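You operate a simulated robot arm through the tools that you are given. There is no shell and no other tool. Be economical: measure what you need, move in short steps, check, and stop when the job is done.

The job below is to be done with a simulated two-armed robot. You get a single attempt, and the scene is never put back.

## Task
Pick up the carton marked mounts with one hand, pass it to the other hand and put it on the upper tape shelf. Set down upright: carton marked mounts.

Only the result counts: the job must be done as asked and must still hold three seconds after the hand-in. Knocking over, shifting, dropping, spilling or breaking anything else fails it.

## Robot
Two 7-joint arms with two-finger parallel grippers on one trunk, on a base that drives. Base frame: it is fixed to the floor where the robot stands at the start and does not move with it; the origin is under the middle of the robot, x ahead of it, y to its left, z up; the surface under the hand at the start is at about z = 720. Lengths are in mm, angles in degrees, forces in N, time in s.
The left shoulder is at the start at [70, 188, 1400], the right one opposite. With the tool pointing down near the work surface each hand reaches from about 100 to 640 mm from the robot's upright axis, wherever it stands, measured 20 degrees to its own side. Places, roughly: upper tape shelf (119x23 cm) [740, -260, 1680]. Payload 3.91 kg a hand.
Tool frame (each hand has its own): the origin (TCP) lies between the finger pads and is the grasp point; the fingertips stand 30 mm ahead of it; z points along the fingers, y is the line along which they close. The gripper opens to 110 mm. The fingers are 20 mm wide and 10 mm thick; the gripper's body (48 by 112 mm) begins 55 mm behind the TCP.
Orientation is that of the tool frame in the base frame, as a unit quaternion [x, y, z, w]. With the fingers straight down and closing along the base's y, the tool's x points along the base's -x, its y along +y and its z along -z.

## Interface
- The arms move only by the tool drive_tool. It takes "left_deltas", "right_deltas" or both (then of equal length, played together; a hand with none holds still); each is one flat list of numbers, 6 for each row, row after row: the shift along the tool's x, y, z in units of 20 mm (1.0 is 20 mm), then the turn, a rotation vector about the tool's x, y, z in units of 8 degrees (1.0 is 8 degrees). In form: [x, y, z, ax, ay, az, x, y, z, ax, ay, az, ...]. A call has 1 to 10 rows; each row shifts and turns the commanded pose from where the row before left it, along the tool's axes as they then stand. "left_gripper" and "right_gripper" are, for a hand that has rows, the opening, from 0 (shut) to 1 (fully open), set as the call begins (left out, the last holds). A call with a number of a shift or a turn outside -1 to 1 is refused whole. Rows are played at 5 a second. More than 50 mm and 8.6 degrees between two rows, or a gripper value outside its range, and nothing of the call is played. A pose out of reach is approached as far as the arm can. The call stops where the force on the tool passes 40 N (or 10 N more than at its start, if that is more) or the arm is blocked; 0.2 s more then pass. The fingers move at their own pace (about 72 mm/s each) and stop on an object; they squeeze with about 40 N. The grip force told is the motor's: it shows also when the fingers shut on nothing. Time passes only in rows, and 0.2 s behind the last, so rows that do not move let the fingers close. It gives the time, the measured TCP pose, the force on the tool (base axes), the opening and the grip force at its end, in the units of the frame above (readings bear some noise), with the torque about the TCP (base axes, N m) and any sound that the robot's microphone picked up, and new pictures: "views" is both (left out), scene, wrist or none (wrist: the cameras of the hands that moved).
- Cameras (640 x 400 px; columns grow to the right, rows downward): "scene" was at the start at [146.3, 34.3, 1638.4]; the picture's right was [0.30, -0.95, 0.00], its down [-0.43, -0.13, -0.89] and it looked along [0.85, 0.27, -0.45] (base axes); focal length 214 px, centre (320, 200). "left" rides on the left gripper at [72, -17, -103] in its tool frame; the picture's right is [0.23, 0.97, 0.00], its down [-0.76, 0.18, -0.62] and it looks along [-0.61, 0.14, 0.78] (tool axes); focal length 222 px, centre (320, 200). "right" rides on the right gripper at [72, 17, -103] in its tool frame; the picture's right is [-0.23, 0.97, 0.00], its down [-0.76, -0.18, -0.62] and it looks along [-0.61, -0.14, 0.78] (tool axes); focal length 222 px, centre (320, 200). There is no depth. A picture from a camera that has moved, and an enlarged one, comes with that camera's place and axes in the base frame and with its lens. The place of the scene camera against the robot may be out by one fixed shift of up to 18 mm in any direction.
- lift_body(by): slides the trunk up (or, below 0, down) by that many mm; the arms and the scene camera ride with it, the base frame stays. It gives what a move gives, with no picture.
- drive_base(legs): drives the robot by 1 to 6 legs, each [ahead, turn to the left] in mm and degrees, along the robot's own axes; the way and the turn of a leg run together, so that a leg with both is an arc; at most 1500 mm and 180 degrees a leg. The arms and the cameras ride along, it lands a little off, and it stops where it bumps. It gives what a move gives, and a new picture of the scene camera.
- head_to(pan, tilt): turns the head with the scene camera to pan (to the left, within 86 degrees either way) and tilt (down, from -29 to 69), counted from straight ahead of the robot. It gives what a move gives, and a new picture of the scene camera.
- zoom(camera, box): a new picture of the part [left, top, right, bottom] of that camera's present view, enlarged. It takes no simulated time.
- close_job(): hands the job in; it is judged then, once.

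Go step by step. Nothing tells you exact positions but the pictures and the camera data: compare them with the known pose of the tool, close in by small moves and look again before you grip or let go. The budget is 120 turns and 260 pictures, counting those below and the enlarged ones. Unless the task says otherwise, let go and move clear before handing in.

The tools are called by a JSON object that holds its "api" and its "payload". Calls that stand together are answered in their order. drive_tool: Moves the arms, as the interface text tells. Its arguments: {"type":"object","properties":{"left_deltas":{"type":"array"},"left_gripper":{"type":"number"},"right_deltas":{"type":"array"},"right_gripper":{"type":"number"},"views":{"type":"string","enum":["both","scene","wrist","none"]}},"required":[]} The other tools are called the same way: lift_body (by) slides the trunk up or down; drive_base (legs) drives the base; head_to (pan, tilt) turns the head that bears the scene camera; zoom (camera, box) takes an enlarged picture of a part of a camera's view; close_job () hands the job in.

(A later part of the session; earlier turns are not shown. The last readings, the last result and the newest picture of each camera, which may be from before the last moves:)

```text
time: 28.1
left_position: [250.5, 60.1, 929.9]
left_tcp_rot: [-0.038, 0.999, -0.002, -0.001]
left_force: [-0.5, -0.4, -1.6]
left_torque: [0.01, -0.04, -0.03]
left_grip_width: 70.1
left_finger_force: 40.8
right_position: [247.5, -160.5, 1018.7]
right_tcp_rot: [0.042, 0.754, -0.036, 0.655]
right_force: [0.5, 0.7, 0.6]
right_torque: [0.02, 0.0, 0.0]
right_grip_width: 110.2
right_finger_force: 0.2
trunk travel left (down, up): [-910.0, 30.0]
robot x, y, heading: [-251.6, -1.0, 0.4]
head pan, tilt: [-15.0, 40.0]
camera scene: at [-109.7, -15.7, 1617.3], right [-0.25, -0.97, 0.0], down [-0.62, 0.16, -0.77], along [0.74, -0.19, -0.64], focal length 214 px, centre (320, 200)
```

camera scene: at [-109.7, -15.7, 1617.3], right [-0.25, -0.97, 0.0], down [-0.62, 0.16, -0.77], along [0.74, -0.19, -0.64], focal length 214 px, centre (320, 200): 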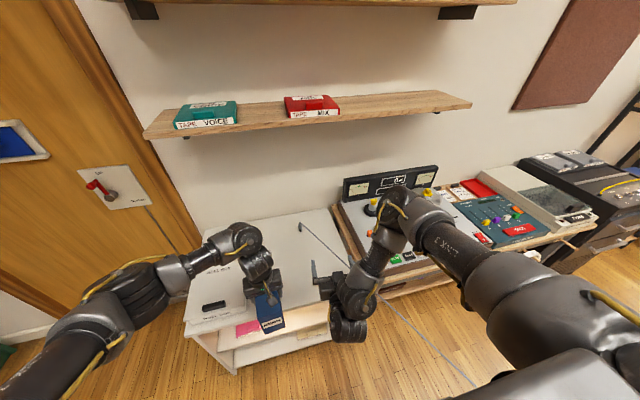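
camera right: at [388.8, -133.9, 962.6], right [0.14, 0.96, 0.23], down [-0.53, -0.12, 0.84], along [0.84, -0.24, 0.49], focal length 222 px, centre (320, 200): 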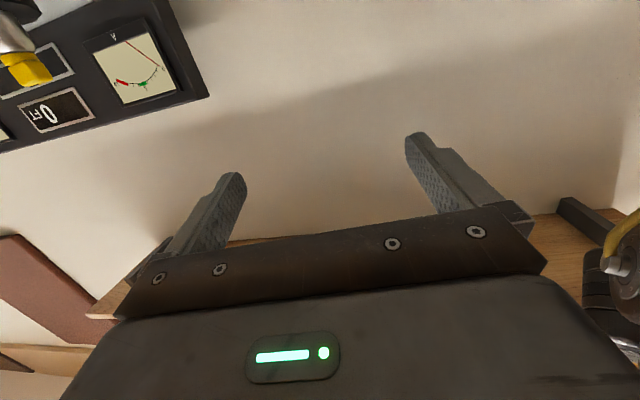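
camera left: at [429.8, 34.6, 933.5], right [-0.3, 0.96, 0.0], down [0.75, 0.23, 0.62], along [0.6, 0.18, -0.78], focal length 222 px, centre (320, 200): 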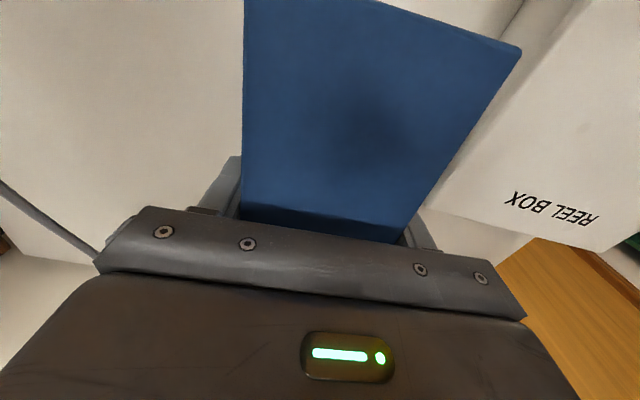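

{"api": "drive_tool", "payload": {"right_deltas": [-1, 0, 0.5, 0, 0, 0, -1, 0, 0.5, 0, 0, 0, -1, 0, 0.5, 0, 0, 0, -1, 0, 0.5, 0, 0, 0, -1, 0, 0.5, 0, 0, 0, -1, 0, 0.5, 0, 0, 0, -1, 0, 0.5, 0, 0, 0, -1, 0, 0.5, 0, 0, 0, -1, 0, 0.5, 0, 0, 0, -1, 0, 0.5, 0, 0, 0], "left_deltas": [-0.4, 0, -1, 0, 0, 0, -0.4, 0, -1, 0, 0, 0, -0.4, 0, -1, 0, 0, 0, -0.4, 0, -1, 0, 0, 0, -0.4, 0, -1, 0, 0, 0, -0.4, 0, -1, 0, 0, 0, -0.4, 0, -1, 0, 0, 0, -0.4, 0, -1, 0, 0, 0, -0.4, 0, -1, 0, 0, 0, -0.4, 0, -1, 0, 0, 0]}}

```text
time: 30.3
left_position: [327.6, 64.9, 1130.1]
left_tcp_rot: [-0.039, 0.999, -0.001, 0.0]
left_force: [-0.4, -0.2, -1.3]
left_torque: [-0.03, -0.03, -0.02]
left_grip_width: 69.9
left_finger_force: 40.2
right_position: [374.0, -175.8, 1207.2]
right_tcp_rot: [0.04, 0.754, -0.035, 0.655]
right_force: [-0.3, 0.5, 0.5]
right_torque: [-0.02, 0.01, -0.01]
right_grip_width: 109.9
right_finger_force: 0.0
trunk travel left (down, up): [-910.0, 30.0]
robot x, y, heading: [-257.2, -1.0, 0.1]
head pan, tilt: [-15.0, 40.0]
camera scene: at [-111.5, -16.4, 1617.4], right [-0.25, -0.97, 0.0], down [-0.62, 0.16, -0.77], along [0.74, -0.19, -0.64], focal length 214 px, centre (320, 200)
camera right: at [263.9, -145.6, 1148.5], right [0.14, 0.96, 0.23], down [-0.53, -0.12, 0.84], along [0.84, -0.23, 0.49], focal length 222 px, centre (320, 200)
camera left: at [255.8, 42.0, 1232.9], right [-0.3, 0.95, 0.0], down [0.75, 0.24, 0.62], along [0.59, 0.19, -0.78], focal length 222 px, centre (320, 200)
```

scene: 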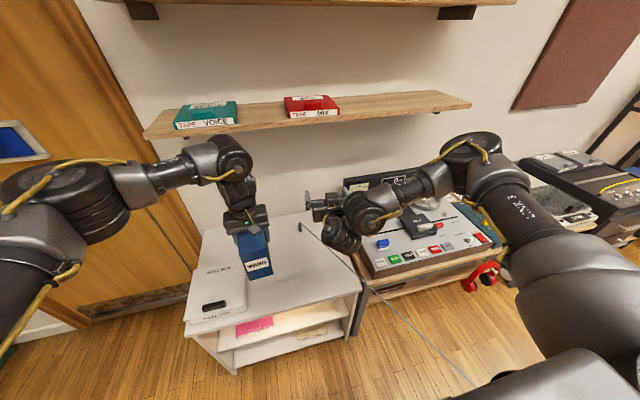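
right: 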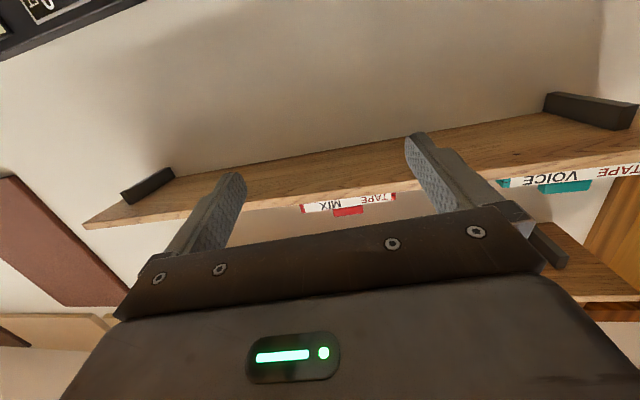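
left: 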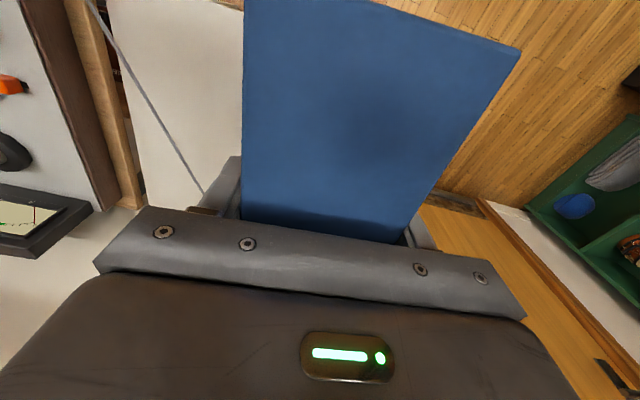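

Both hands are fine. I bring the carton to the handover place (turned ~20°) and the right hand back to a waiting pose, levelled and turned to match.

{"api": "drive_tool", "payload": {"left_deltas": [-0.735, -0.627, -0.75, 0, 0, -0.323, -0.735, -0.627, -0.75, 0, 0, -0.323, -0.735, -0.627, -0.75, 0, 0, -0.323, -0.735, -0.627, -0.75, 0, 0, -0.323, -0.735, -0.627, -0.75, 0, 0, -0.323, -0.735, -0.627, -0.75, 0, 0, -0.323], "right_deltas": [0.31, 0.485, -0.81, -0.54, -0.17, 0, 0.31, 0.485, -0.81, -0.54, -0.17, 0, 0.31, 0.485, -0.81, -0.54, -0.17, 0, 0.31, 0.485, -0.81, -0.54, -0.17, 0, 0.31, 0.485, -0.81, -0.54, -0.17, 0, 0.31, 0.485, -0.81, -0.54, -0.17, 0]}}

```text
time: 31.7
left_position: [413.1, 18.7, 1213.4]
left_tcp_rot: [-0.162, 0.987, -0.005, 0.002]
left_force: [-0.1, 0.2, -1.5]
left_torque: [-0.03, -0.02, 0.0]
left_grip_width: 69.5
left_finger_force: 40.1
left hand out of reach, approached as far as the arm can: row 6
right_position: [241.6, -77.8, 1199.1]
right_tcp_rot: [-0.109, 0.695, 0.126, 0.699]
right_force: [0.0, 0.0, 0.1]
right_torque: [-0.01, -0.01, -0.01]
right_grip_width: 109.8
right_finger_force: 0.0
right hand out of reach, approached as far as the arm can: row 4, 5, 6
trunk travel left (down, up): [-910.0, 30.0]
robot x, y, heading: [-251.7, 0.2, 0.4]
head pan, tilt: [-15.0, 40.0]
camera scene: at [-112.0, -11.4, 1617.6], right [-0.25, -0.97, 0.0], down [-0.62, 0.16, -0.77], along [0.74, -0.2, -0.64], focal length 214 px, centre (320, 200)
camera right: at [137.2, -93.5, 1125.8], right [-0.32, 0.91, 0.25], down [-0.53, -0.39, 0.75], along [0.78, 0.11, 0.61], focal length 222 px, centre (320, 200)
camera left: at [348.0, -20.3, 1316.4], right [-0.53, 0.85, -0.01], down [0.66, 0.42, 0.62], along [0.53, 0.32, -0.78], focal length 222 px, centre (320, 200)
```

scene: 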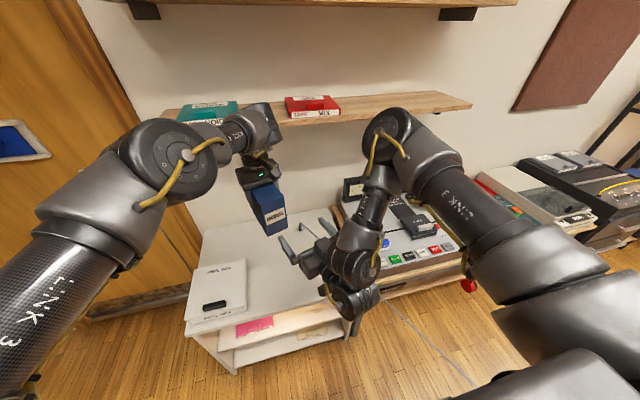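
right: 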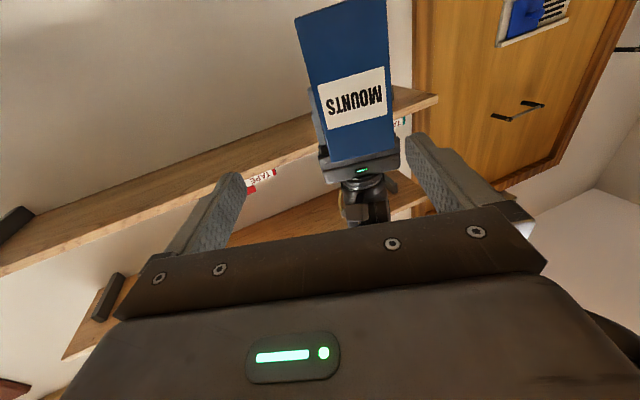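
left: 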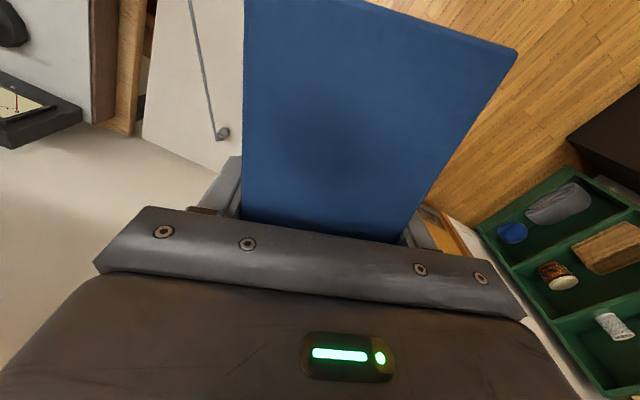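

The right camera shows the carton's label face ahead of the fingers. I line the right hand up laterally and in height before moving in.

{"api": "drive_tool", "payload": {"right_deltas": [0.5, 0.6, 0, 0, 0, -0.08, 0.6, 0.6, 0, 0, 0, -0.08, 0.6, 0.6, 0, 0, 0, 0]}}

```text
time: 32.5
left_position: [413.8, 13.6, 1213.8]
left_tcp_rot: [-0.162, 0.987, -0.003, 0.0]
left_force: [0.0, -0.1, -2.3]
left_torque: [-0.02, -0.05, -0.01]
left_grip_width: 69.9
left_finger_force: 39.9
right_position: [236.0, -55.3, 1174.4]
right_tcp_rot: [-0.119, 0.697, 0.124, 0.696]
right_force: [-0.3, -0.4, 0.5]
right_torque: [0.0, 0.0, -0.02]
right_grip_width: 110.0
right_finger_force: 0.1
right hand out of reach, approached as far as the arm can: row 1, 2, 3
trunk travel left (down, up): [-910.0, 30.0]
robot x, y, heading: [-251.7, 3.7, 0.4]
head pan, tilt: [-15.0, 40.0]
camera scene: at [-110.9, -16.1, 1617.4], right [-0.25, -0.97, 0.0], down [-0.62, 0.16, -0.77], along [0.74, -0.19, -0.64], focal length 214 px, centre (320, 200)
camera right: at [133.3, -73.9, 1102.5], right [-0.33, 0.91, 0.23], down [-0.52, -0.38, 0.76], along [0.78, 0.13, 0.61], focal length 222 px, centre (320, 200)
```

scene: 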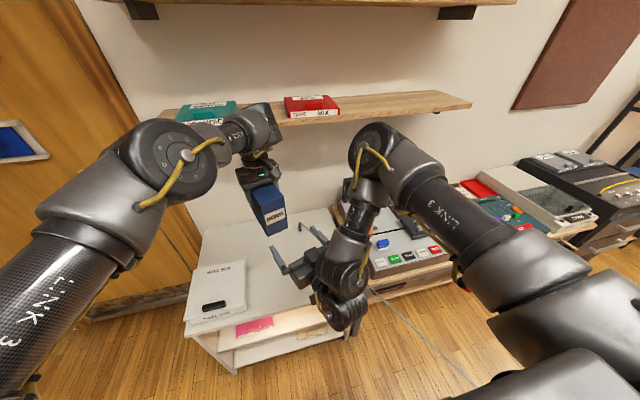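
right: 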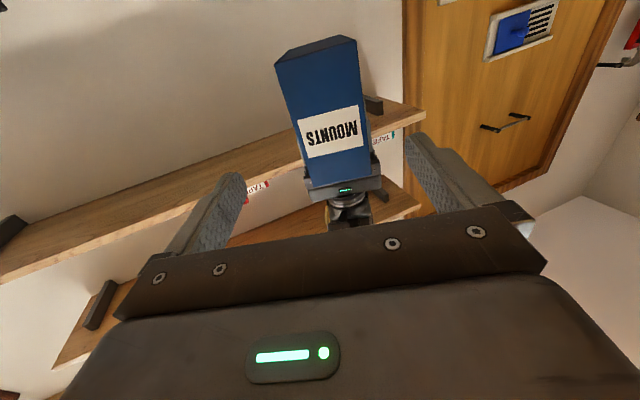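

{"api": "drive_tool", "payload": {"right_deltas": [0.2, 0.1, 0.8, 0, 0, 0, 0.2, 0.1, 0.8, 0, 0, 0, 0, 0.1, 0.8, 0, 0, 0]}}

```text
time: 33.3
left_position: [412.9, 15.7, 1213.8]
left_tcp_rot: [-0.161, 0.987, -0.003, 0.001]
left_force: [0.3, 0.3, -1.8]
left_torque: [0.01, -0.05, -0.02]
left_grip_width: 69.8
left_finger_force: 40.1
right_position: [280.1, -30.9, 1168.2]
right_tcp_rot: [-0.117, 0.693, 0.121, 0.701]
right_force: [0.1, 0.0, 0.0]
right_torque: [0.01, 0.0, 0.02]
right_grip_width: 110.1
right_finger_force: 0.1
trunk travel left (down, up): [-910.0, 30.0]
robot x, y, heading: [-251.3, 1.7, 0.5]
head pan, tilt: [-15.0, 40.0]
camera scene: at [-111.3, -14.8, 1617.4], right [-0.25, -0.97, 0.0], down [-0.62, 0.16, -0.77], along [0.74, -0.19, -0.64], focal length 214 px, centre (320, 200)
camera right: at [177.0, -49.7, 1094.6], right [-0.32, 0.92, 0.23], down [-0.54, -0.38, 0.75], along [0.78, 0.12, 0.61], focal length 222 px, centre (320, 200)
```

scene: 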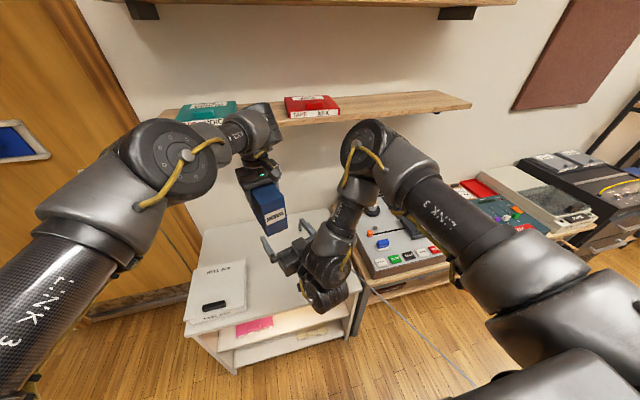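
right: 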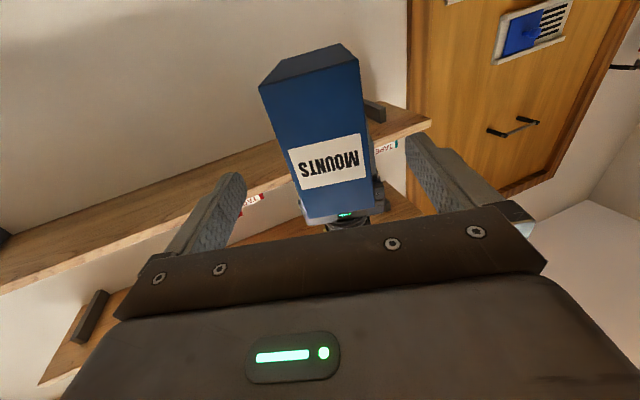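

Lined up within a couple of mm. I move in around the carton's near end.

{"api": "drive_tool", "payload": {"right_deltas": [0, 0.05, 0.8, 0, 0, 0, 0, 0, 0.8, 0, 0, 0, 0, 0, 0.8, 0, 0, 0]}}

```text
time: 34.1
left_position: [412.7, 15.6, 1213.4]
left_tcp_rot: [-0.162, 0.987, -0.003, 0.0]
left_force: [-0.8, -0.2, -1.5]
left_torque: [0.0, 0.01, 0.0]
left_grip_width: 70.0
left_finger_force: 40.2
right_position: [315.5, -5.3, 1176.9]
right_tcp_rot: [-0.116, 0.693, 0.122, 0.701]
right_force: [0.4, -0.2, -0.1]
right_torque: [0.01, 0.01, -0.01]
right_grip_width: 110.0
right_finger_force: 0.0
right hand out of reach, approached as far as the arm can: row 1, 2, 3
trunk travel left (down, up): [-910.0, 30.0]
robot x, y, heading: [-252.5, -1.1, 0.4]
head pan, tilt: [-15.0, 40.0]
camera scene: at [-110.9, -15.6, 1617.4], right [-0.25, -0.97, 0.0], down [-0.62, 0.16, -0.77], along [0.74, -0.19, -0.64], focal length 214 px, centre (320, 200)
camera right: at [212.4, -23.0, 1102.7], right [-0.32, 0.92, 0.23], down [-0.54, -0.38, 0.75], along [0.78, 0.12, 0.61], focal length 222 px, centre (320, 200)
```

scene: 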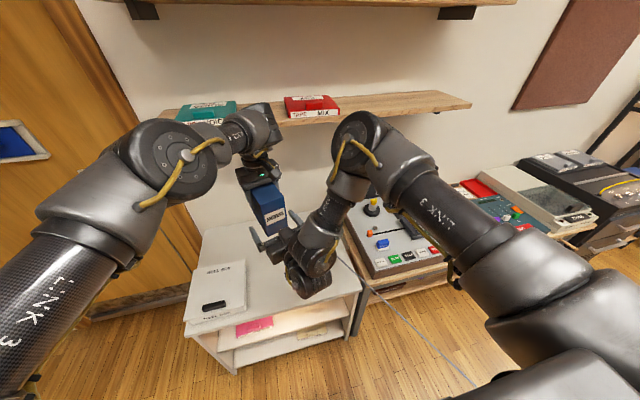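
right: 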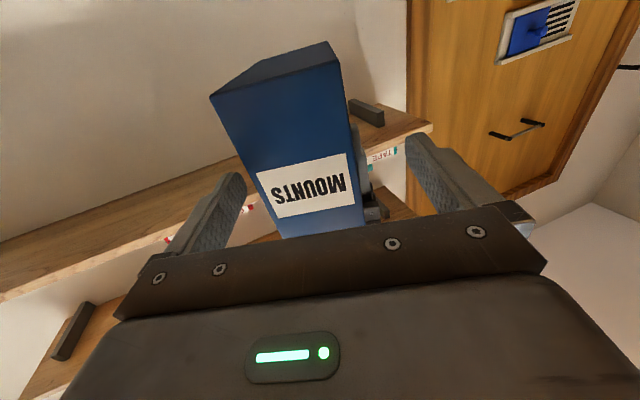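

The right arm reaches a joint limit here, so I back it out. I'll first test in free air whether this arm shape can reach the shelf pose.

{"api": "drive_tool", "payload": {"right_deltas": [0, 0, -0.8, 0, 0, 0, 0, 0, -0.8, 0, 0, 0, 0, 0, -0.8, 0, 0, 0, 0, -0.5, -0.2, 0, 0, 0, 0, -1, 0, 0.3, 0, 0, 0, -1, 0, 0.3, 0, 0, 0, -1, 0, 0.4, 0, 0, -0.5, -1, 0, 0.5, 0, 0, -1, -1, 0, 0.5, 0, 0, -1, -1, 0.5, 0.4, 0, 0], "views": "scene"}}

```text
time: 36.3
left_position: [413.4, 14.6, 1213.5]
left_tcp_rot: [-0.163, 0.987, -0.001, 0.002]
left_force: [-0.1, -0.1, -2.7]
left_torque: [0.06, -0.06, -0.03]
left_grip_width: 69.6
left_finger_force: 39.6
right_position: [302.3, -153.6, 1223.4]
right_tcp_rot: [0.003, 0.703, 0.006, 0.711]
right_force: [-1.1, -0.2, 0.0]
right_torque: [-0.01, 0.03, 0.04]
right_grip_width: 109.9
right_finger_force: 0.0
trunk travel left (down, up): [-910.0, 30.0]
robot x, y, heading: [-254.1, 0.3, 0.3]
head pan, tilt: [-15.0, 40.0]
camera scene: at [-111.4, -17.5, 1617.4], right [-0.25, -0.97, 0.0], down [-0.62, 0.16, -0.77], along [0.74, -0.19, -0.64], focal length 214 px, centre (320, 200)
```

scene: 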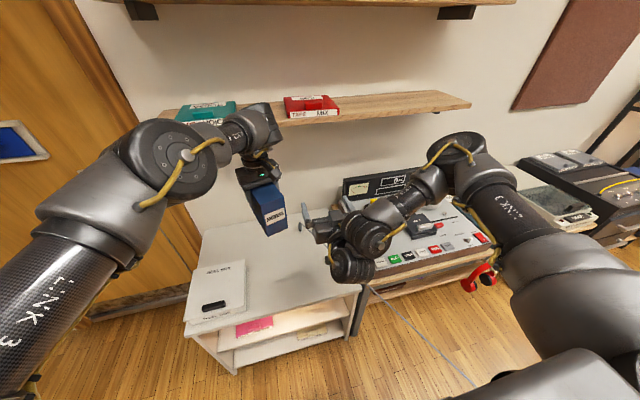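

{"api": "drive_tool", "payload": {"right_deltas": [-1, -0.2, 0.3, 0, 0, 0, -1, -0.2, 0.3, 0, 0, 0, -1, -0.2, 0.3, 0, 0, 0, -1, -0.2, 0.3, 0, 0, 0, -1, -0.2, 0.3, 0, 0, 0, -1, -0.2, 0.3, 0, 0, 0, -1, -0.2, 0.3, 0, 0, 0, -1, -0.2, 0.3, 0, 0, 0, -1, -0.2, 0.3, 0, 0, 0, -1, -0.2, 0.3, 0, 0, 0], "views": "scene"}}

{"api": "drive_tool", "payload": {"right_deltas": [-1, -0.1, 0.2, 0, 0, 0, -1, -0.1, 0.2, 0, 0, 0, -1, -0.1, 0.2, 0, 0, 0, -1, -0.1, 0.2, 0, 0, 0, -1, -0.1, 0.2, 0, 0, 0, -1, -0.1, 0.2, 0, 0, 0, -1, -0.1, 0.2, 0, 0, 0, -1, -0.1, 0.2, 0, 0, 0, -1, -0.1, 0.2, 0, 0, 0, -1, -0.1, 0.2, 0, 0, 0], "views": "scene"}}

```text
time: 38.5
left_position: [413.1, 15.5, 1213.1]
left_tcp_rot: [-0.162, 0.987, -0.002, 0.001]
left_force: [1.0, -0.3, -1.7]
left_torque: [0.06, -0.02, 0.01]
left_grip_width: 69.8
left_finger_force: 39.9
right_position: [364.1, -192.0, 1426.3]
right_tcp_rot: [0.003, 0.703, 0.006, 0.711]
right_force: [0.0, -0.5, 0.3]
right_torque: [-0.02, 0.02, 0.0]
right_grip_width: 110.0
right_finger_force: 0.0
trunk travel left (down, up): [-910.0, 30.0]
robot x, y, heading: [-252.9, -1.0, 0.4]
head pan, tilt: [-15.0, 40.0]
camera scene: at [-110.5, -15.5, 1617.4], right [-0.25, -0.97, 0.0], down [-0.62, 0.16, -0.77], along [0.74, -0.19, -0.64], focal length 214 px, centre (320, 200)
```

scene: 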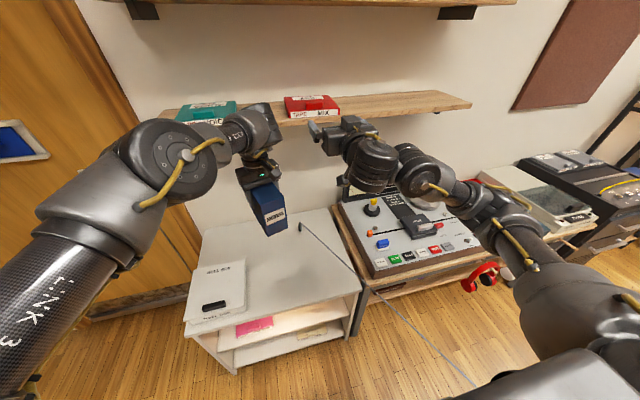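

```text
time: 40.7
left_position: [412.9, 15.4, 1212.8]
left_tcp_rot: [-0.161, 0.987, -0.001, 0.001]
left_force: [0.5, 0.4, -1.3]
left_torque: [-0.01, -0.04, 0.0]
left_grip_width: 69.7
left_finger_force: 39.9
right_position: [400.9, -212.9, 1624.4]
right_tcp_rot: [0.001, 0.704, 0.007, 0.711]
right_force: [-0.5, -0.7, 0.3]
right_torque: [-0.01, -0.03, 0.05]
right_grip_width: 109.9
right_finger_force: 0.0
trunk travel left (down, up): [-910.0, 30.0]
robot x, y, heading: [-251.3, -2.0, 0.4]
head pan, tilt: [-15.0, 40.0]
camera scene: at [-111.3, -15.4, 1617.4], right [-0.25, -0.97, 0.0], down [-0.62, 0.16, -0.77], along [0.74, -0.19, -0.64], focal length 214 px, centre (320, 200)
```

scene: 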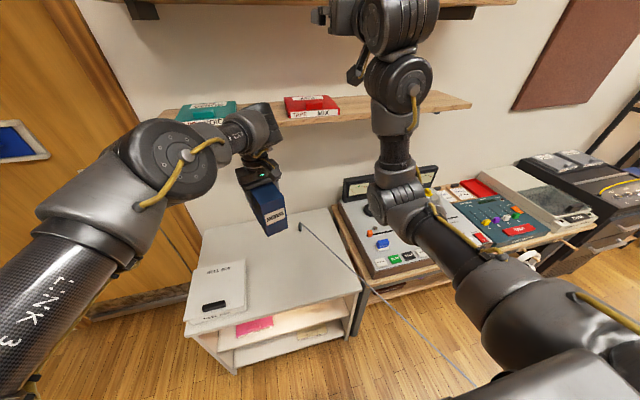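

The shelf pose is reachable with the elbow low. Now I return the right hand to its waiting pose; the left hand will bring the carton to it.

{"api": "drive_tool", "payload": {"right_deltas": [1, 0.1, -0.2, 0, 0, 0, 1, 0.1, -0.2, 0, 0, 0, 1, 0.1, -0.2, 0, 0, 0, 1, 0.1, -0.2, 0, 0, 0, 1, 0.1, -0.2, 0, 0, 0, 1, 0.1, -0.2, 0, 0, 0, 1, 0.1, -0.2, 0, 0, 0, 1, 0.1, -0.2, 0, 0, 0, 1, 0.1, -0.2, 0, 0, 0, 1, 0.1, -0.2, 0, 0, 0], "views": "none"}}

{"api": "drive_tool", "payload": {"right_deltas": [1, 0.2, -0.3, 0, 0, 0, 1, 0.2, -0.3, 0, 0, 0, 1, 0.2, -0.3, 0, 0, 0, 1, 0.2, -0.3, 0, 0, 0, 1, 0.2, -0.3, 0, 0, 0], "views": "scene"}}

```text
time: 42.9
left_position: [412.7, 14.4, 1213.3]
left_tcp_rot: [-0.162, 0.987, -0.002, 0.001]
left_force: [0.4, -0.2, -1.1]
left_torque: [0.0, -0.03, 0.01]
left_grip_width: 69.8
left_finger_force: 40.3
right_position: [364.0, -192.2, 1424.5]
right_tcp_rot: [0.0, 0.704, 0.007, 0.711]
right_force: [-0.2, -1.2, -0.6]
right_torque: [0.0, -0.01, -0.03]
right_grip_width: 109.8
right_finger_force: 0.2
trunk travel left (down, up): [-910.0, 30.0]
robot x, y, heading: [-252.1, 1.0, 0.2]
head pan, tilt: [-15.0, 40.0]
```

```text
time: 44.1
left_position: [412.5, 15.0, 1212.8]
left_tcp_rot: [-0.161, 0.987, -0.002, 0.001]
left_force: [0.4, -0.1, -1.7]
left_torque: [-0.02, -0.01, -0.02]
left_grip_width: 69.9
left_finger_force: 40.1
right_position: [337.3, -172.8, 1322.2]
right_tcp_rot: [0.001, 0.704, 0.006, 0.711]
right_force: [-0.1, 0.4, 0.1]
right_torque: [0.02, 0.01, 0.01]
right_grip_width: 110.1
right_finger_force: 0.0
trunk travel left (down, up): [-910.0, 30.0]
robot x, y, heading: [-252.5, -2.4, 0.4]
head pan, tilt: [-15.0, 40.0]
camera scene: at [-110.8, -15.4, 1617.4], right [-0.25, -0.97, 0.0], down [-0.62, 0.16, -0.77], along [0.74, -0.19, -0.64], focal length 214 px, centre (320, 200)
```

scene: 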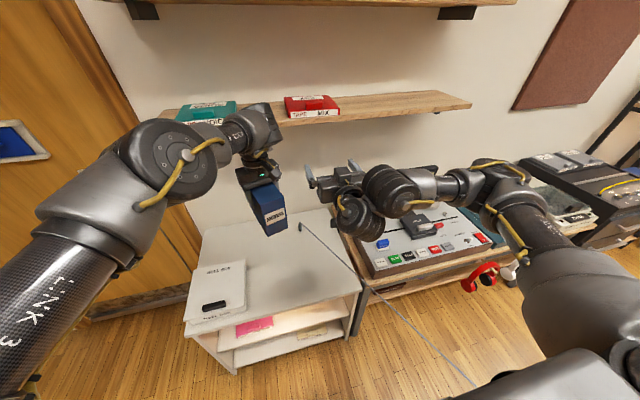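

This arm shape (forearm coming from the right) is comfortable. I raise the carton to suit it and bring the right hand to the waiting pose behind the carton.

{"api": "drive_tool", "payload": {"left_deltas": [0.25, 0, -0.9, 0, 0, 0, 0.25, 0, -0.9, 0, 0, 0, 0.25, 0, -0.9, 0, 0, 0, 0.25, 0, -0.9, 0, 0, 0, 0.25, 0, -0.9, 0, 0, 0, 0.25, 0, -0.9, 0, 0, 0], "views": "none"}}

{"api": "drive_tool", "payload": {"right_deltas": [0.5, 0.27, -0.78, -0.24, 0, 0, 0.5, 0.27, -0.78, -0.24, 0, 0, 0.5, 0.27, -0.78, -0.24, 0, 0, 0.5, 0.27, -0.78, -0.24, 0, 0, 0.5, 0.27, -0.78, -0.24, 0, 0], "views": "both"}}

```text
time: 45.5
left_position: [384.1, 3.7, 1320.3]
left_tcp_rot: [-0.172, 0.985, -0.001, 0.0]
left_force: [-0.2, 0.0, -1.7]
left_torque: [0.05, -0.03, 0.0]
left_grip_width: 69.9
left_finger_force: 40.2
right_position: [335.9, -173.3, 1321.6]
right_tcp_rot: [0.001, 0.703, 0.006, 0.711]
right_force: [0.4, -0.7, 0.5]
right_torque: [-0.01, 0.04, 0.0]
right_grip_width: 110.0
right_finger_force: 0.0
trunk travel left (down, up): [-910.0, 30.0]
robot x, y, heading: [-253.8, 1.9, 0.2]
head pan, tilt: [-15.0, 40.0]
```

```text
time: 46.7
left_position: [384.9, 3.6, 1320.1]
left_tcp_rot: [-0.173, 0.985, -0.002, 0.0]
left_force: [-0.9, -0.1, -1.7]
left_torque: [0.03, -0.02, -0.01]
left_grip_width: 69.6
left_finger_force: 39.8
right_position: [254.6, -150.1, 1275.0]
right_tcp_rot: [-0.058, 0.7, 0.066, 0.708]
right_force: [0.0, 0.3, 0.2]
right_torque: [0.05, 0.03, -0.03]
right_grip_width: 109.8
right_finger_force: 0.1
trunk travel left (down, up): [-910.0, 30.0]
robot x, y, heading: [-253.5, -1.7, 0.5]
head pan, tilt: [-15.0, 40.0]
camera scene: at [-111.8, -16.2, 1617.5], right [-0.25, -0.97, 0.0], down [-0.62, 0.16, -0.77], along [0.74, -0.19, -0.64], focal length 214 px, centre (320, 200)
camera right: at [150.1, -150.9, 1201.4], right [-0.17, 0.96, 0.24], down [-0.59, -0.29, 0.75], along [0.79, -0.01, 0.62], focal length 222 px, centre (320, 200)
```

scene: 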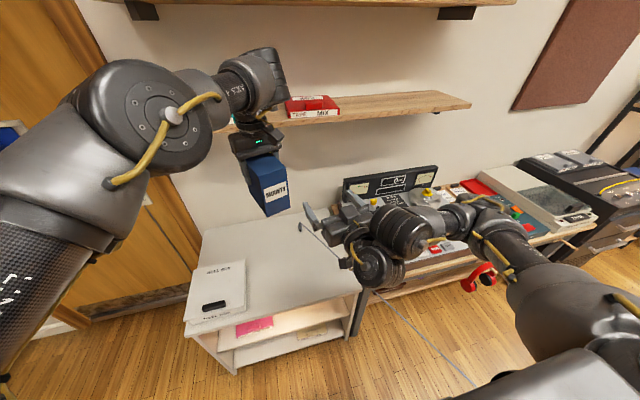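
right: 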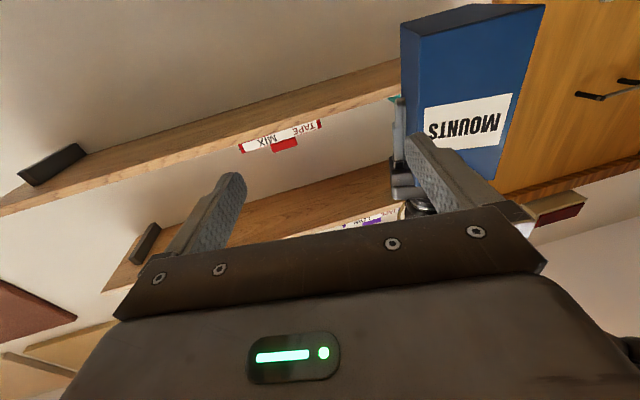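

{"api": "drive_tool", "payload": {"right_deltas": [0, 0.86, 0.1, -0.2, 0, 0, 0, 0.86, 0.15, -0.2, 0, 0, 0, 0.86, 0.2, -0.2, 0, 0, 0, 0.86, 0.25, -0.2, 0, 0, 0.1, 0.86, 0.27, -0.2, 0, 0, 0.1, 0.86, 0.27, -0.2, 0, 0], "views": "both"}}

```text
time: 48.1
left_position: [385.0, 4.5, 1319.9]
left_tcp_rot: [-0.173, 0.985, -0.001, -0.001]
left_force: [-1.2, -0.1, -1.7]
left_torque: [0.01, -0.01, 0.02]
left_grip_width: 69.9
left_finger_force: 40.3
right_position: [252.7, -41.9, 1271.7]
right_tcp_rot: [-0.118, 0.693, 0.124, 0.701]
right_force: [-0.4, -0.7, -0.4]
right_torque: [0.01, 0.01, 0.02]
right_grip_width: 110.0
right_finger_force: 0.1
trunk travel left (down, up): [-910.0, 30.0]
robot x, y, heading: [-255.2, 0.2, 0.2]
head pan, tilt: [-15.0, 40.0]
camera scene: at [-111.0, -14.7, 1617.4], right [-0.25, -0.97, 0.0], down [-0.62, 0.16, -0.77], along [0.74, -0.19, -0.64], focal length 214 px, centre (320, 200)
camera right: at [150.1, -59.2, 1198.7], right [-0.33, 0.91, 0.23], down [-0.53, -0.38, 0.75], along [0.78, 0.12, 0.62], focal length 222 px, centre (320, 200)
```

scene: 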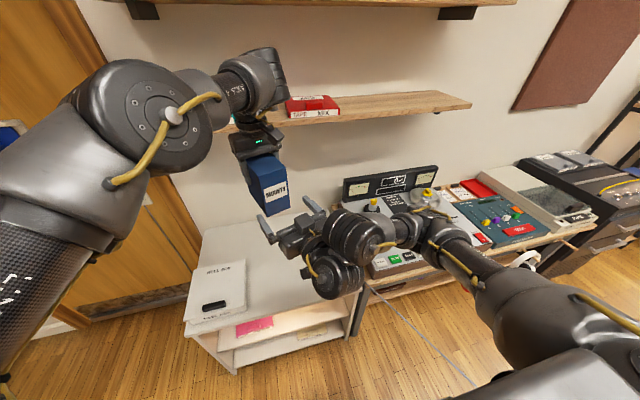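
right: 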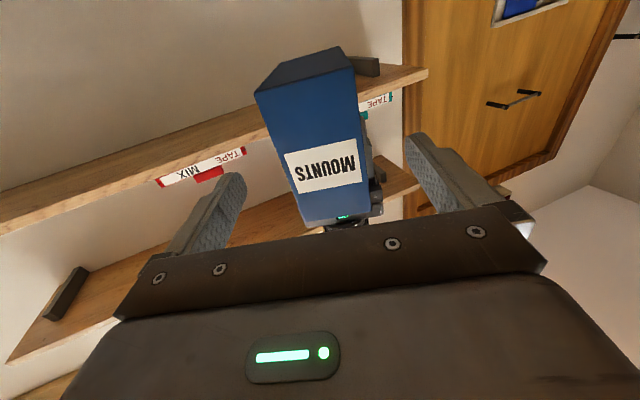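

Aligned and in reach. I advance along the carton's sides.

{"api": "drive_tool", "payload": {"right_deltas": [0, 0, 1, 0, 0, 0, 0, 0, 1, 0, 0, 0], "views": "wrist"}}

{"api": "drive_tool", "payload": {"right_deltas": [0, 0, 1, 0, 0, 0, 0, 0, 1, 0, 0, 0], "views": "both"}}

```text
time: 48.7
left_position: [385.9, 5.9, 1318.9]
left_tcp_rot: [-0.173, 0.985, -0.003, -0.001]
left_force: [0.4, 0.6, -2.1]
left_torque: [0.01, -0.04, 0.01]
left_grip_width: 69.8
left_finger_force: 40.2
right_position: [292.0, -27.7, 1272.9]
right_tcp_rot: [-0.117, 0.693, 0.123, 0.701]
right_force: [0.4, 0.8, 0.5]
right_torque: [0.0, -0.02, 0.0]
right_grip_width: 110.0
right_finger_force: 0.0
trunk travel left (down, up): [-910.0, 30.0]
robot x, y, heading: [-249.8, -3.2, 0.2]
head pan, tilt: [-15.0, 40.0]
camera right: at [188.6, -45.1, 1199.3], right [-0.33, 0.91, 0.23], down [-0.53, -0.38, 0.75], along [0.78, 0.12, 0.62], focal length 222 px, centre (320, 200)
```

right: 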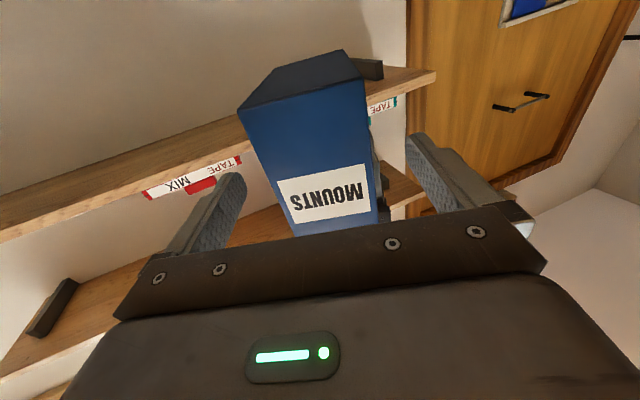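

```text
time: 49.3
left_position: [385.1, 5.6, 1319.3]
left_tcp_rot: [-0.172, 0.985, -0.002, 0.0]
left_force: [0.0, 0.2, -2.5]
left_torque: [-0.05, -0.07, 0.02]
left_grip_width: 69.5
left_finger_force: 39.7
right_position: [308.5, -10.8, 1281.4]
right_tcp_rot: [-0.117, 0.693, 0.121, 0.701]
right_force: [-0.5, 0.5, 0.2]
right_torque: [0.01, 0.03, -0.03]
right_grip_width: 109.9
right_finger_force: 0.1
right hand out of reach, approached as far as the arm can: row 1, 2
trunk travel left (down, up): [-910.0, 30.0]
robot x, y, heading: [-249.8, -1.5, 0.2]
head pan, tilt: [-15.0, 40.0]
camera scene: at [-110.7, -13.9, 1617.4], right [-0.25, -0.97, 0.0], down [-0.62, 0.16, -0.77], along [0.74, -0.19, -0.64], focal length 214 px, centre (320, 200)
camera right: at [205.4, -27.0, 1207.8], right [-0.33, 0.92, 0.23], down [-0.54, -0.38, 0.75], along [0.78, 0.12, 0.61], focal length 222 px, centre (320, 200)
```

scene: 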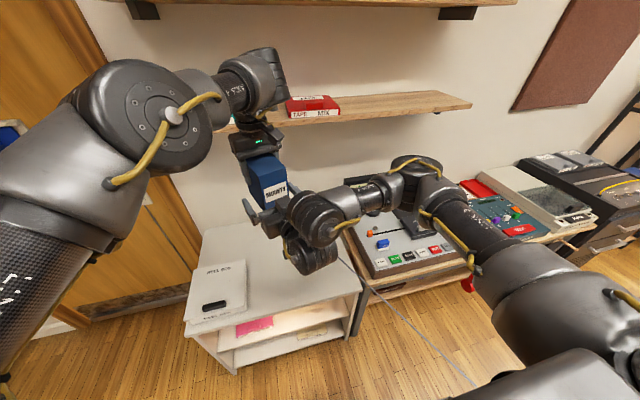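
right: 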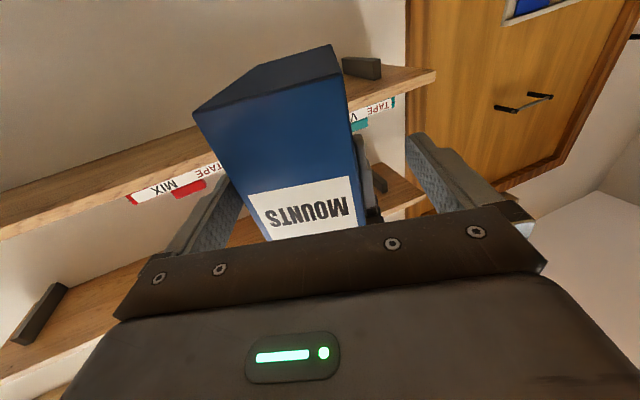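

The right arm hits its limit again just short; I take it back to the good spot and let the left hand bring the carton in instead.

{"api": "drive_tool", "payload": {"right_deltas": [0, 0, -1, 0, 0, 0, 0, 0, -1, 0, 0, 0], "views": "none"}}

```text
time: 49.9
left_position: [384.6, 3.0, 1319.5]
left_tcp_rot: [-0.173, 0.985, -0.001, 0.0]
left_force: [-0.1, 0.0, -2.3]
left_torque: [-0.01, -0.02, -0.01]
left_grip_width: 69.8
left_finger_force: 40.2
right_position: [269.2, -25.2, 1281.4]
right_tcp_rot: [-0.117, 0.693, 0.123, 0.701]
right_force: [-1.0, 0.0, -0.6]
right_torque: [0.02, 0.02, 0.01]
right_grip_width: 109.9
right_finger_force: 0.0
trunk travel left (down, up): [-910.0, 30.0]
robot x, y, heading: [-251.7, -2.4, 0.4]
head pan, tilt: [-15.0, 40.0]
```

{"api": "drive_tool", "payload": {"right_deltas": [0.5, -0.55, 0, 0, 0, 0, 0, 0, 0.7, 0, 0, 0], "views": "none"}}

{"api": "drive_tool", "payload": {"left_deltas": [0.7, 0, 0, 0, 0, 0, 0.7, 0, 0, 0, 0, 0, 0.6, 0, 0, 0, 0, 0, 0, 0, 0, 0, 0, 0], "views": "both"}}

{"api": "zoom", "payload": {"camera": "right", "box": [140, 0, 540, 260]}}

```text
time: 50.5
left_position: [385.3, 4.7, 1319.4]
left_tcp_rot: [-0.172, 0.985, -0.002, -0.001]
left_force: [1.2, -0.1, -1.9]
left_torque: [-0.01, -0.04, 0.0]
left_grip_width: 69.8
left_finger_force: 40.3
right_position: [287.7, -31.4, 1270.0]
right_tcp_rot: [-0.119, 0.693, 0.124, 0.7]
right_force: [-0.1, -0.1, 0.4]
right_torque: [-0.01, 0.01, 0.0]
right_grip_width: 110.3
right_finger_force: 0.0
trunk travel left (down, up): [-910.0, 30.0]
robot x, y, heading: [-254.0, -1.2, 0.4]
head pan, tilt: [-15.0, 40.0]
```

```text
time: 51.5
left_position: [349.0, -9.2, 1319.3]
left_tcp_rot: [-0.172, 0.985, -0.002, 0.0]
left_force: [-0.1, 0.0, -3.2]
left_torque: [0.01, -0.01, 0.01]
left_grip_width: 69.9
left_finger_force: 39.9
right_position: [287.1, -31.1, 1270.1]
right_tcp_rot: [-0.117, 0.692, 0.123, 0.701]
right_force: [0.0, -1.3, -0.1]
right_torque: [0.0, 0.0, 0.01]
right_grip_width: 110.2
right_finger_force: 0.1
trunk travel left (down, up): [-910.0, 30.0]
robot x, y, heading: [-252.4, 0.8, 0.2]
head pan, tilt: [-15.0, 40.0]
camera scene: at [-111.4, -16.4, 1617.4], right [-0.25, -0.97, 0.0], down [-0.62, 0.16, -0.77], along [0.74, -0.19, -0.64], focal length 214 px, centre (320, 200)
camera left: at [285.3, -49.3, 1422.8], right [-0.55, 0.84, 0.0], down [0.66, 0.43, 0.62], along [0.52, 0.34, -0.78], focal length 222 px, centre (320, 200)
```

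scene: 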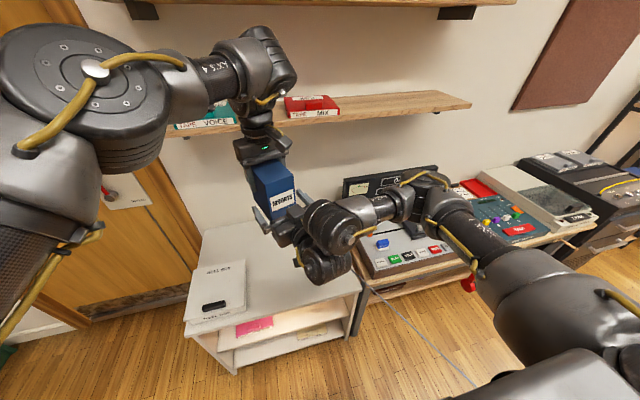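
left: 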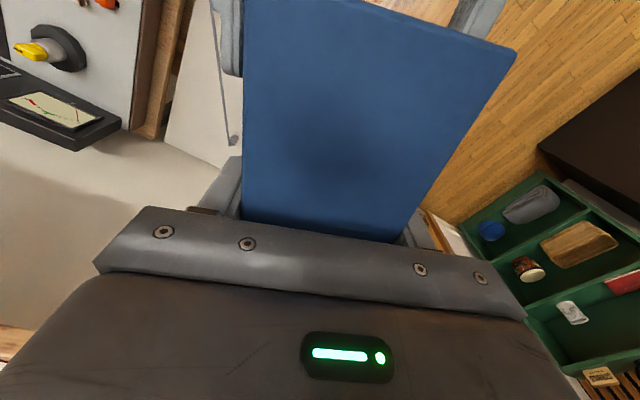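

```text
1.54 times, centred on (340, 130) of right
camera zoom: at [184.6, -49.4, 1196.1], right [-0.33, 0.91, 0.23], down [-0.54, -0.39, 0.75], along [0.78, 0.12, 0.62], focal length 342 px, centre (289, 308)
```

zoom: 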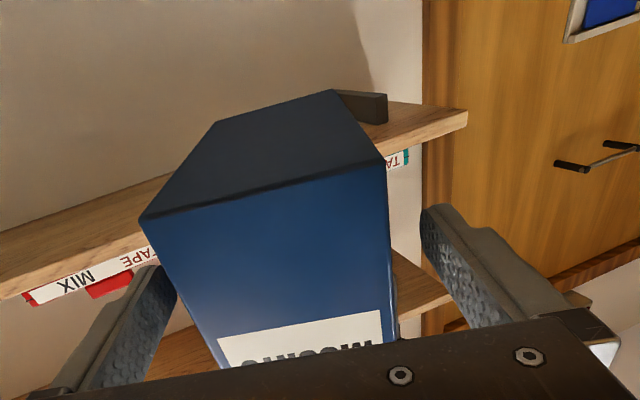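

The carton is centred between the right fingers. I bring it 12 mm deeper, then close the right hand.

{"api": "drive_tool", "payload": {"left_deltas": [0.6, 0, 0, 0, 0, 0, 0, 0, 0, 0, 0, 0], "views": "none"}}

{"api": "drive_tool", "payload": {"right_deltas": [0, 0, 0, 0, 0, 0, 0, 0, 0, 0, 0, 0, 0, 0, 0, 0, 0, 0, 0, 0, 0, 0, 0, 0, 0, 0, 0, 0, 0, 0], "right_gripper": 0, "views": "both"}}

```text
time: 52.1
left_position: [336.5, -13.1, 1320.9]
left_tcp_rot: [-0.173, 0.985, -0.002, 0.001]
left_force: [-0.2, 0.3, -2.1]
left_torque: [-0.01, -0.04, 0.0]
left_grip_width: 69.9
left_finger_force: 40.1
right_position: [287.8, -31.7, 1269.7]
right_tcp_rot: [-0.117, 0.692, 0.124, 0.701]
right_force: [0.4, -0.1, -0.5]
right_torque: [0.0, 0.03, -0.03]
right_grip_width: 110.0
right_finger_force: 0.1
trunk travel left (down, up): [-910.0, 30.0]
robot x, y, heading: [-255.1, -1.9, 0.1]
head pan, tilt: [-15.0, 40.0]
```

```text
time: 53.3
left_position: [336.6, -13.1, 1320.3]
left_tcp_rot: [-0.173, 0.985, -0.002, 0.0]
left_force: [0.8, -3.3, -1.6]
left_torque: [-0.01, 0.12, -0.36]
left_grip_width: 69.7
left_finger_force: 40.1
right_position: [287.4, -30.1, 1270.6]
right_tcp_rot: [-0.117, 0.693, 0.123, 0.701]
right_force: [-1.0, 2.4, 1.4]
right_torque: [-0.12, -0.18, 0.51]
right_grip_width: 70.2
right_finger_force: 39.8
trunk travel left (down, up): [-910.0, 30.0]
robot x, y, heading: [-251.0, 0.1, 0.2]
head pan, tilt: [-15.0, 40.0]
camera scene: at [-111.3, -15.7, 1617.4], right [-0.25, -0.97, 0.0], down [-0.62, 0.16, -0.77], along [0.74, -0.19, -0.64], focal length 214 px, centre (320, 200)
camera right: at [184.6, -48.9, 1196.0], right [-0.33, 0.91, 0.23], down [-0.53, -0.38, 0.75], along [0.78, 0.12, 0.62], focal length 222 px, centre (320, 200)
```

scene: 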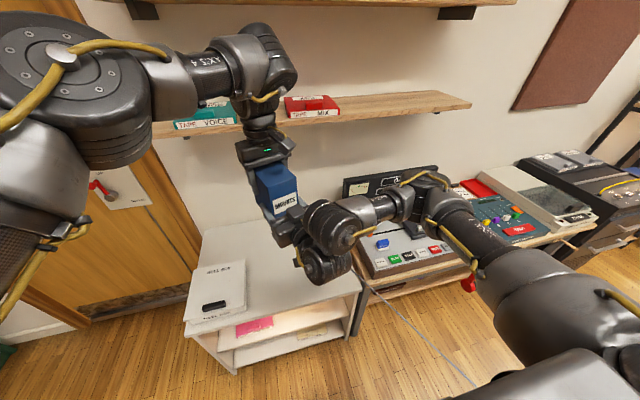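
right: 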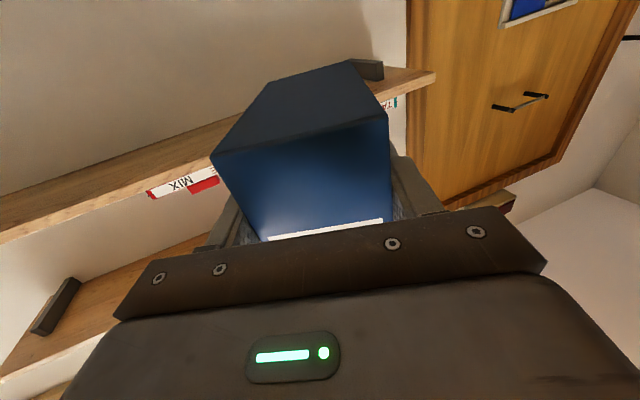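

Both hands hold the carton with small forces. I open the left hand and lift it straight up and away.

{"api": "drive_tool", "payload": {"left_deltas": [0, 0, 0, 0, 0, 0, 0, 0, 0, 0, 0, 0, 0, 0, 0, 0, 0, 0], "left_gripper": 1, "views": "none"}}

{"api": "drive_tool", "payload": {"left_deltas": [0, 0, -0.7, 0, 0, 0, 0, 0, -0.7, 0, 0, 0, 0, 0, -0.7, 0, 0, 0, 0, 0, -0.7, 0, 0, 0, 0, 0, -0.7, 0, 0, 0], "views": "both"}}

```text
time: 54.1
left_position: [337.3, -13.1, 1320.6]
left_tcp_rot: [-0.173, 0.985, -0.001, 0.001]
left_force: [0.9, 0.5, -0.3]
left_torque: [-0.01, 0.0, 0.01]
left_grip_width: 110.1
left_finger_force: 0.1
right_position: [287.2, -30.8, 1268.8]
right_tcp_rot: [-0.117, 0.693, 0.123, 0.701]
right_force: [-0.1, -0.1, 1.1]
right_torque: [-0.02, 0.05, -0.01]
right_grip_width: 69.9
right_finger_force: 39.9
trunk travel left (down, up): [-910.0, 30.0]
robot x, y, heading: [-251.6, 1.0, 0.3]
head pan, tilt: [-15.0, 40.0]
```

```text
time: 55.3
left_position: [343.2, -0.2, 1398.3]
left_tcp_rot: [-0.183, 0.983, -0.016, -0.003]
left_force: [-0.4, -0.4, -0.3]
left_torque: [-0.02, 0.0, 0.01]
left_grip_width: 110.0
left_finger_force: 0.0
right_position: [287.2, -29.0, 1270.3]
right_tcp_rot: [-0.117, 0.693, 0.123, 0.701]
right_force: [-0.6, 0.8, -0.2]
right_torque: [-0.03, 0.06, -0.03]
right_grip_width: 69.8
right_finger_force: 40.3
trunk travel left (down, up): [-910.0, 30.0]
robot x, y, heading: [-254.5, 0.2, 0.3]
head pan, tilt: [-15.0, 40.0]
camera scene: at [-111.7, -14.5, 1617.5], right [-0.25, -0.97, 0.0], down [-0.62, 0.16, -0.77], along [0.74, -0.19, -0.64], focal length 214 px, centre (320, 200)
camera left: at [280.4, -39.2, 1502.1], right [-0.56, 0.83, -0.03], down [0.65, 0.46, 0.61], along [0.52, 0.33, -0.79], focal length 222 px, centre (320, 200)
```

scene: 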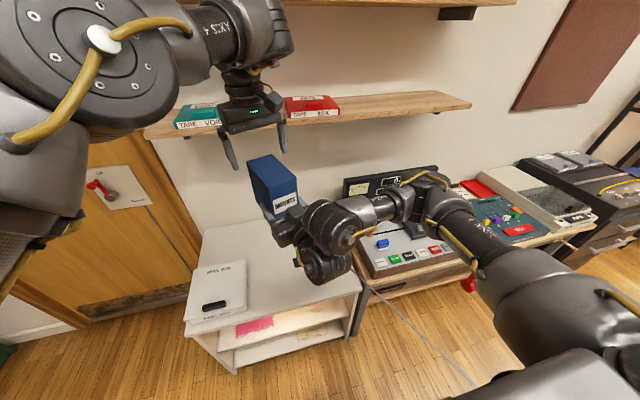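
left: 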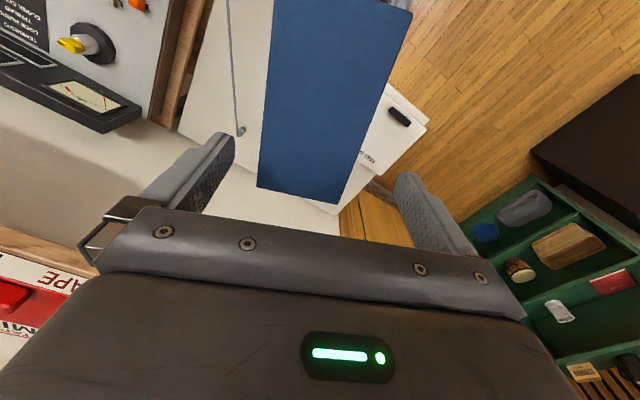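

Handover done. Now the left hand moves aside and back down to its starting-like pose.

{"api": "drive_tool", "payload": {"left_deltas": [0, 0.5, -0.5, 0, 0, 0, 0.3, 1, 0, 0, 0, 0.25, 0.3, 1, 0, 0, 0, 0.25, 0.3, 1, 0, 0, 0, 0.25, 0.3, 1, 0, 0, 0, 0.25, 0.3, 1, 0, 0, 0, 0.25, 0.3, 1, 0, 0, 0, 0.25, 0.3, 1, 0, 0, 0, 0.25, 0.3, 1, 0, 0, 0, 0.25, 0.3, 1, 0, 0, 0, 0.25], "views": "none"}}

{"api": "drive_tool", "payload": {"left_deltas": [0.2, 0.5, 1, 0, 0, 0, 0.2, 0.5, 1, 0, 0, 0, 0.2, 0.5, 1, 0, 0, 0, 0.2, 0.5, 1, 0, 0, 0, 0.2, 0.5, 1, 0, 0, 0, 0.2, 0.5, 1, 0, 0, 0, 0.2, 0.5, 1, 0, 0, 0, 0.2, 0.5, 1, 0, 0, 0, 0.2, 0.5, 1, 0, 0, 0, 0.2, 0.5, 1, 0, 0, 0], "views": "scene"}}

```text
time: 57.5
left_position: [244.7, 160.9, 1399.0]
left_tcp_rot: [-0.016, 1.0, -0.003, 0.001]
left_force: [-0.8, -0.1, 0.0]
left_torque: [-0.01, 0.02, -0.01]
left_grip_width: 109.9
left_finger_force: 0.0
right_position: [286.8, -29.3, 1269.9]
right_tcp_rot: [-0.117, 0.693, 0.123, 0.701]
right_force: [0.5, 0.3, -0.3]
right_torque: [-0.05, 0.06, 0.01]
right_grip_width: 69.7
right_finger_force: 40.1
trunk travel left (down, up): [-910.0, 30.0]
robot x, y, heading: [-254.2, -1.7, 0.6]
head pan, tilt: [-15.0, 40.0]
```

```text
time: 59.7
left_position: [205.3, 264.5, 1202.3]
left_tcp_rot: [-0.017, 1.0, -0.002, 0.0]
left_force: [-0.3, 0.1, 0.6]
left_torque: [0.01, 0.0, -0.01]
left_grip_width: 109.9
left_finger_force: 0.1
left hand out of reach, approached as far as the arm can: row 6, 7
right_position: [287.7, -30.7, 1270.1]
right_tcp_rot: [-0.119, 0.693, 0.124, 0.7]
right_force: [0.1, -0.5, 0.4]
right_torque: [-0.05, 0.07, 0.01]
right_grip_width: 69.9
right_finger_force: 40.5
trunk travel left (down, up): [-910.0, 30.0]
robot x, y, heading: [-252.6, -4.4, 0.3]
head pan, tilt: [-15.0, 40.0]
camera scene: at [-111.0, -14.3, 1617.5], right [-0.25, -0.97, 0.0], down [-0.62, 0.16, -0.77], along [0.74, -0.19, -0.64], focal length 214 px, centre (320, 200)
```

scene: 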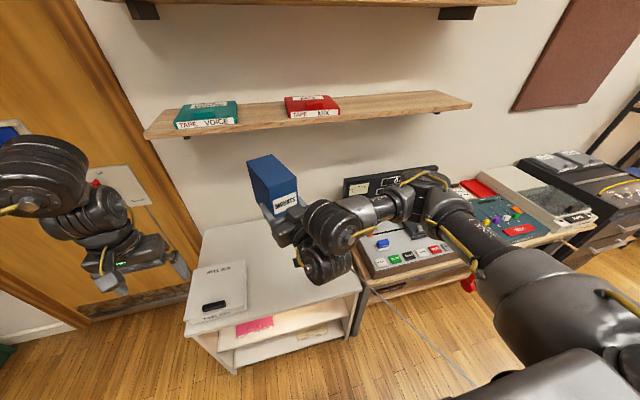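

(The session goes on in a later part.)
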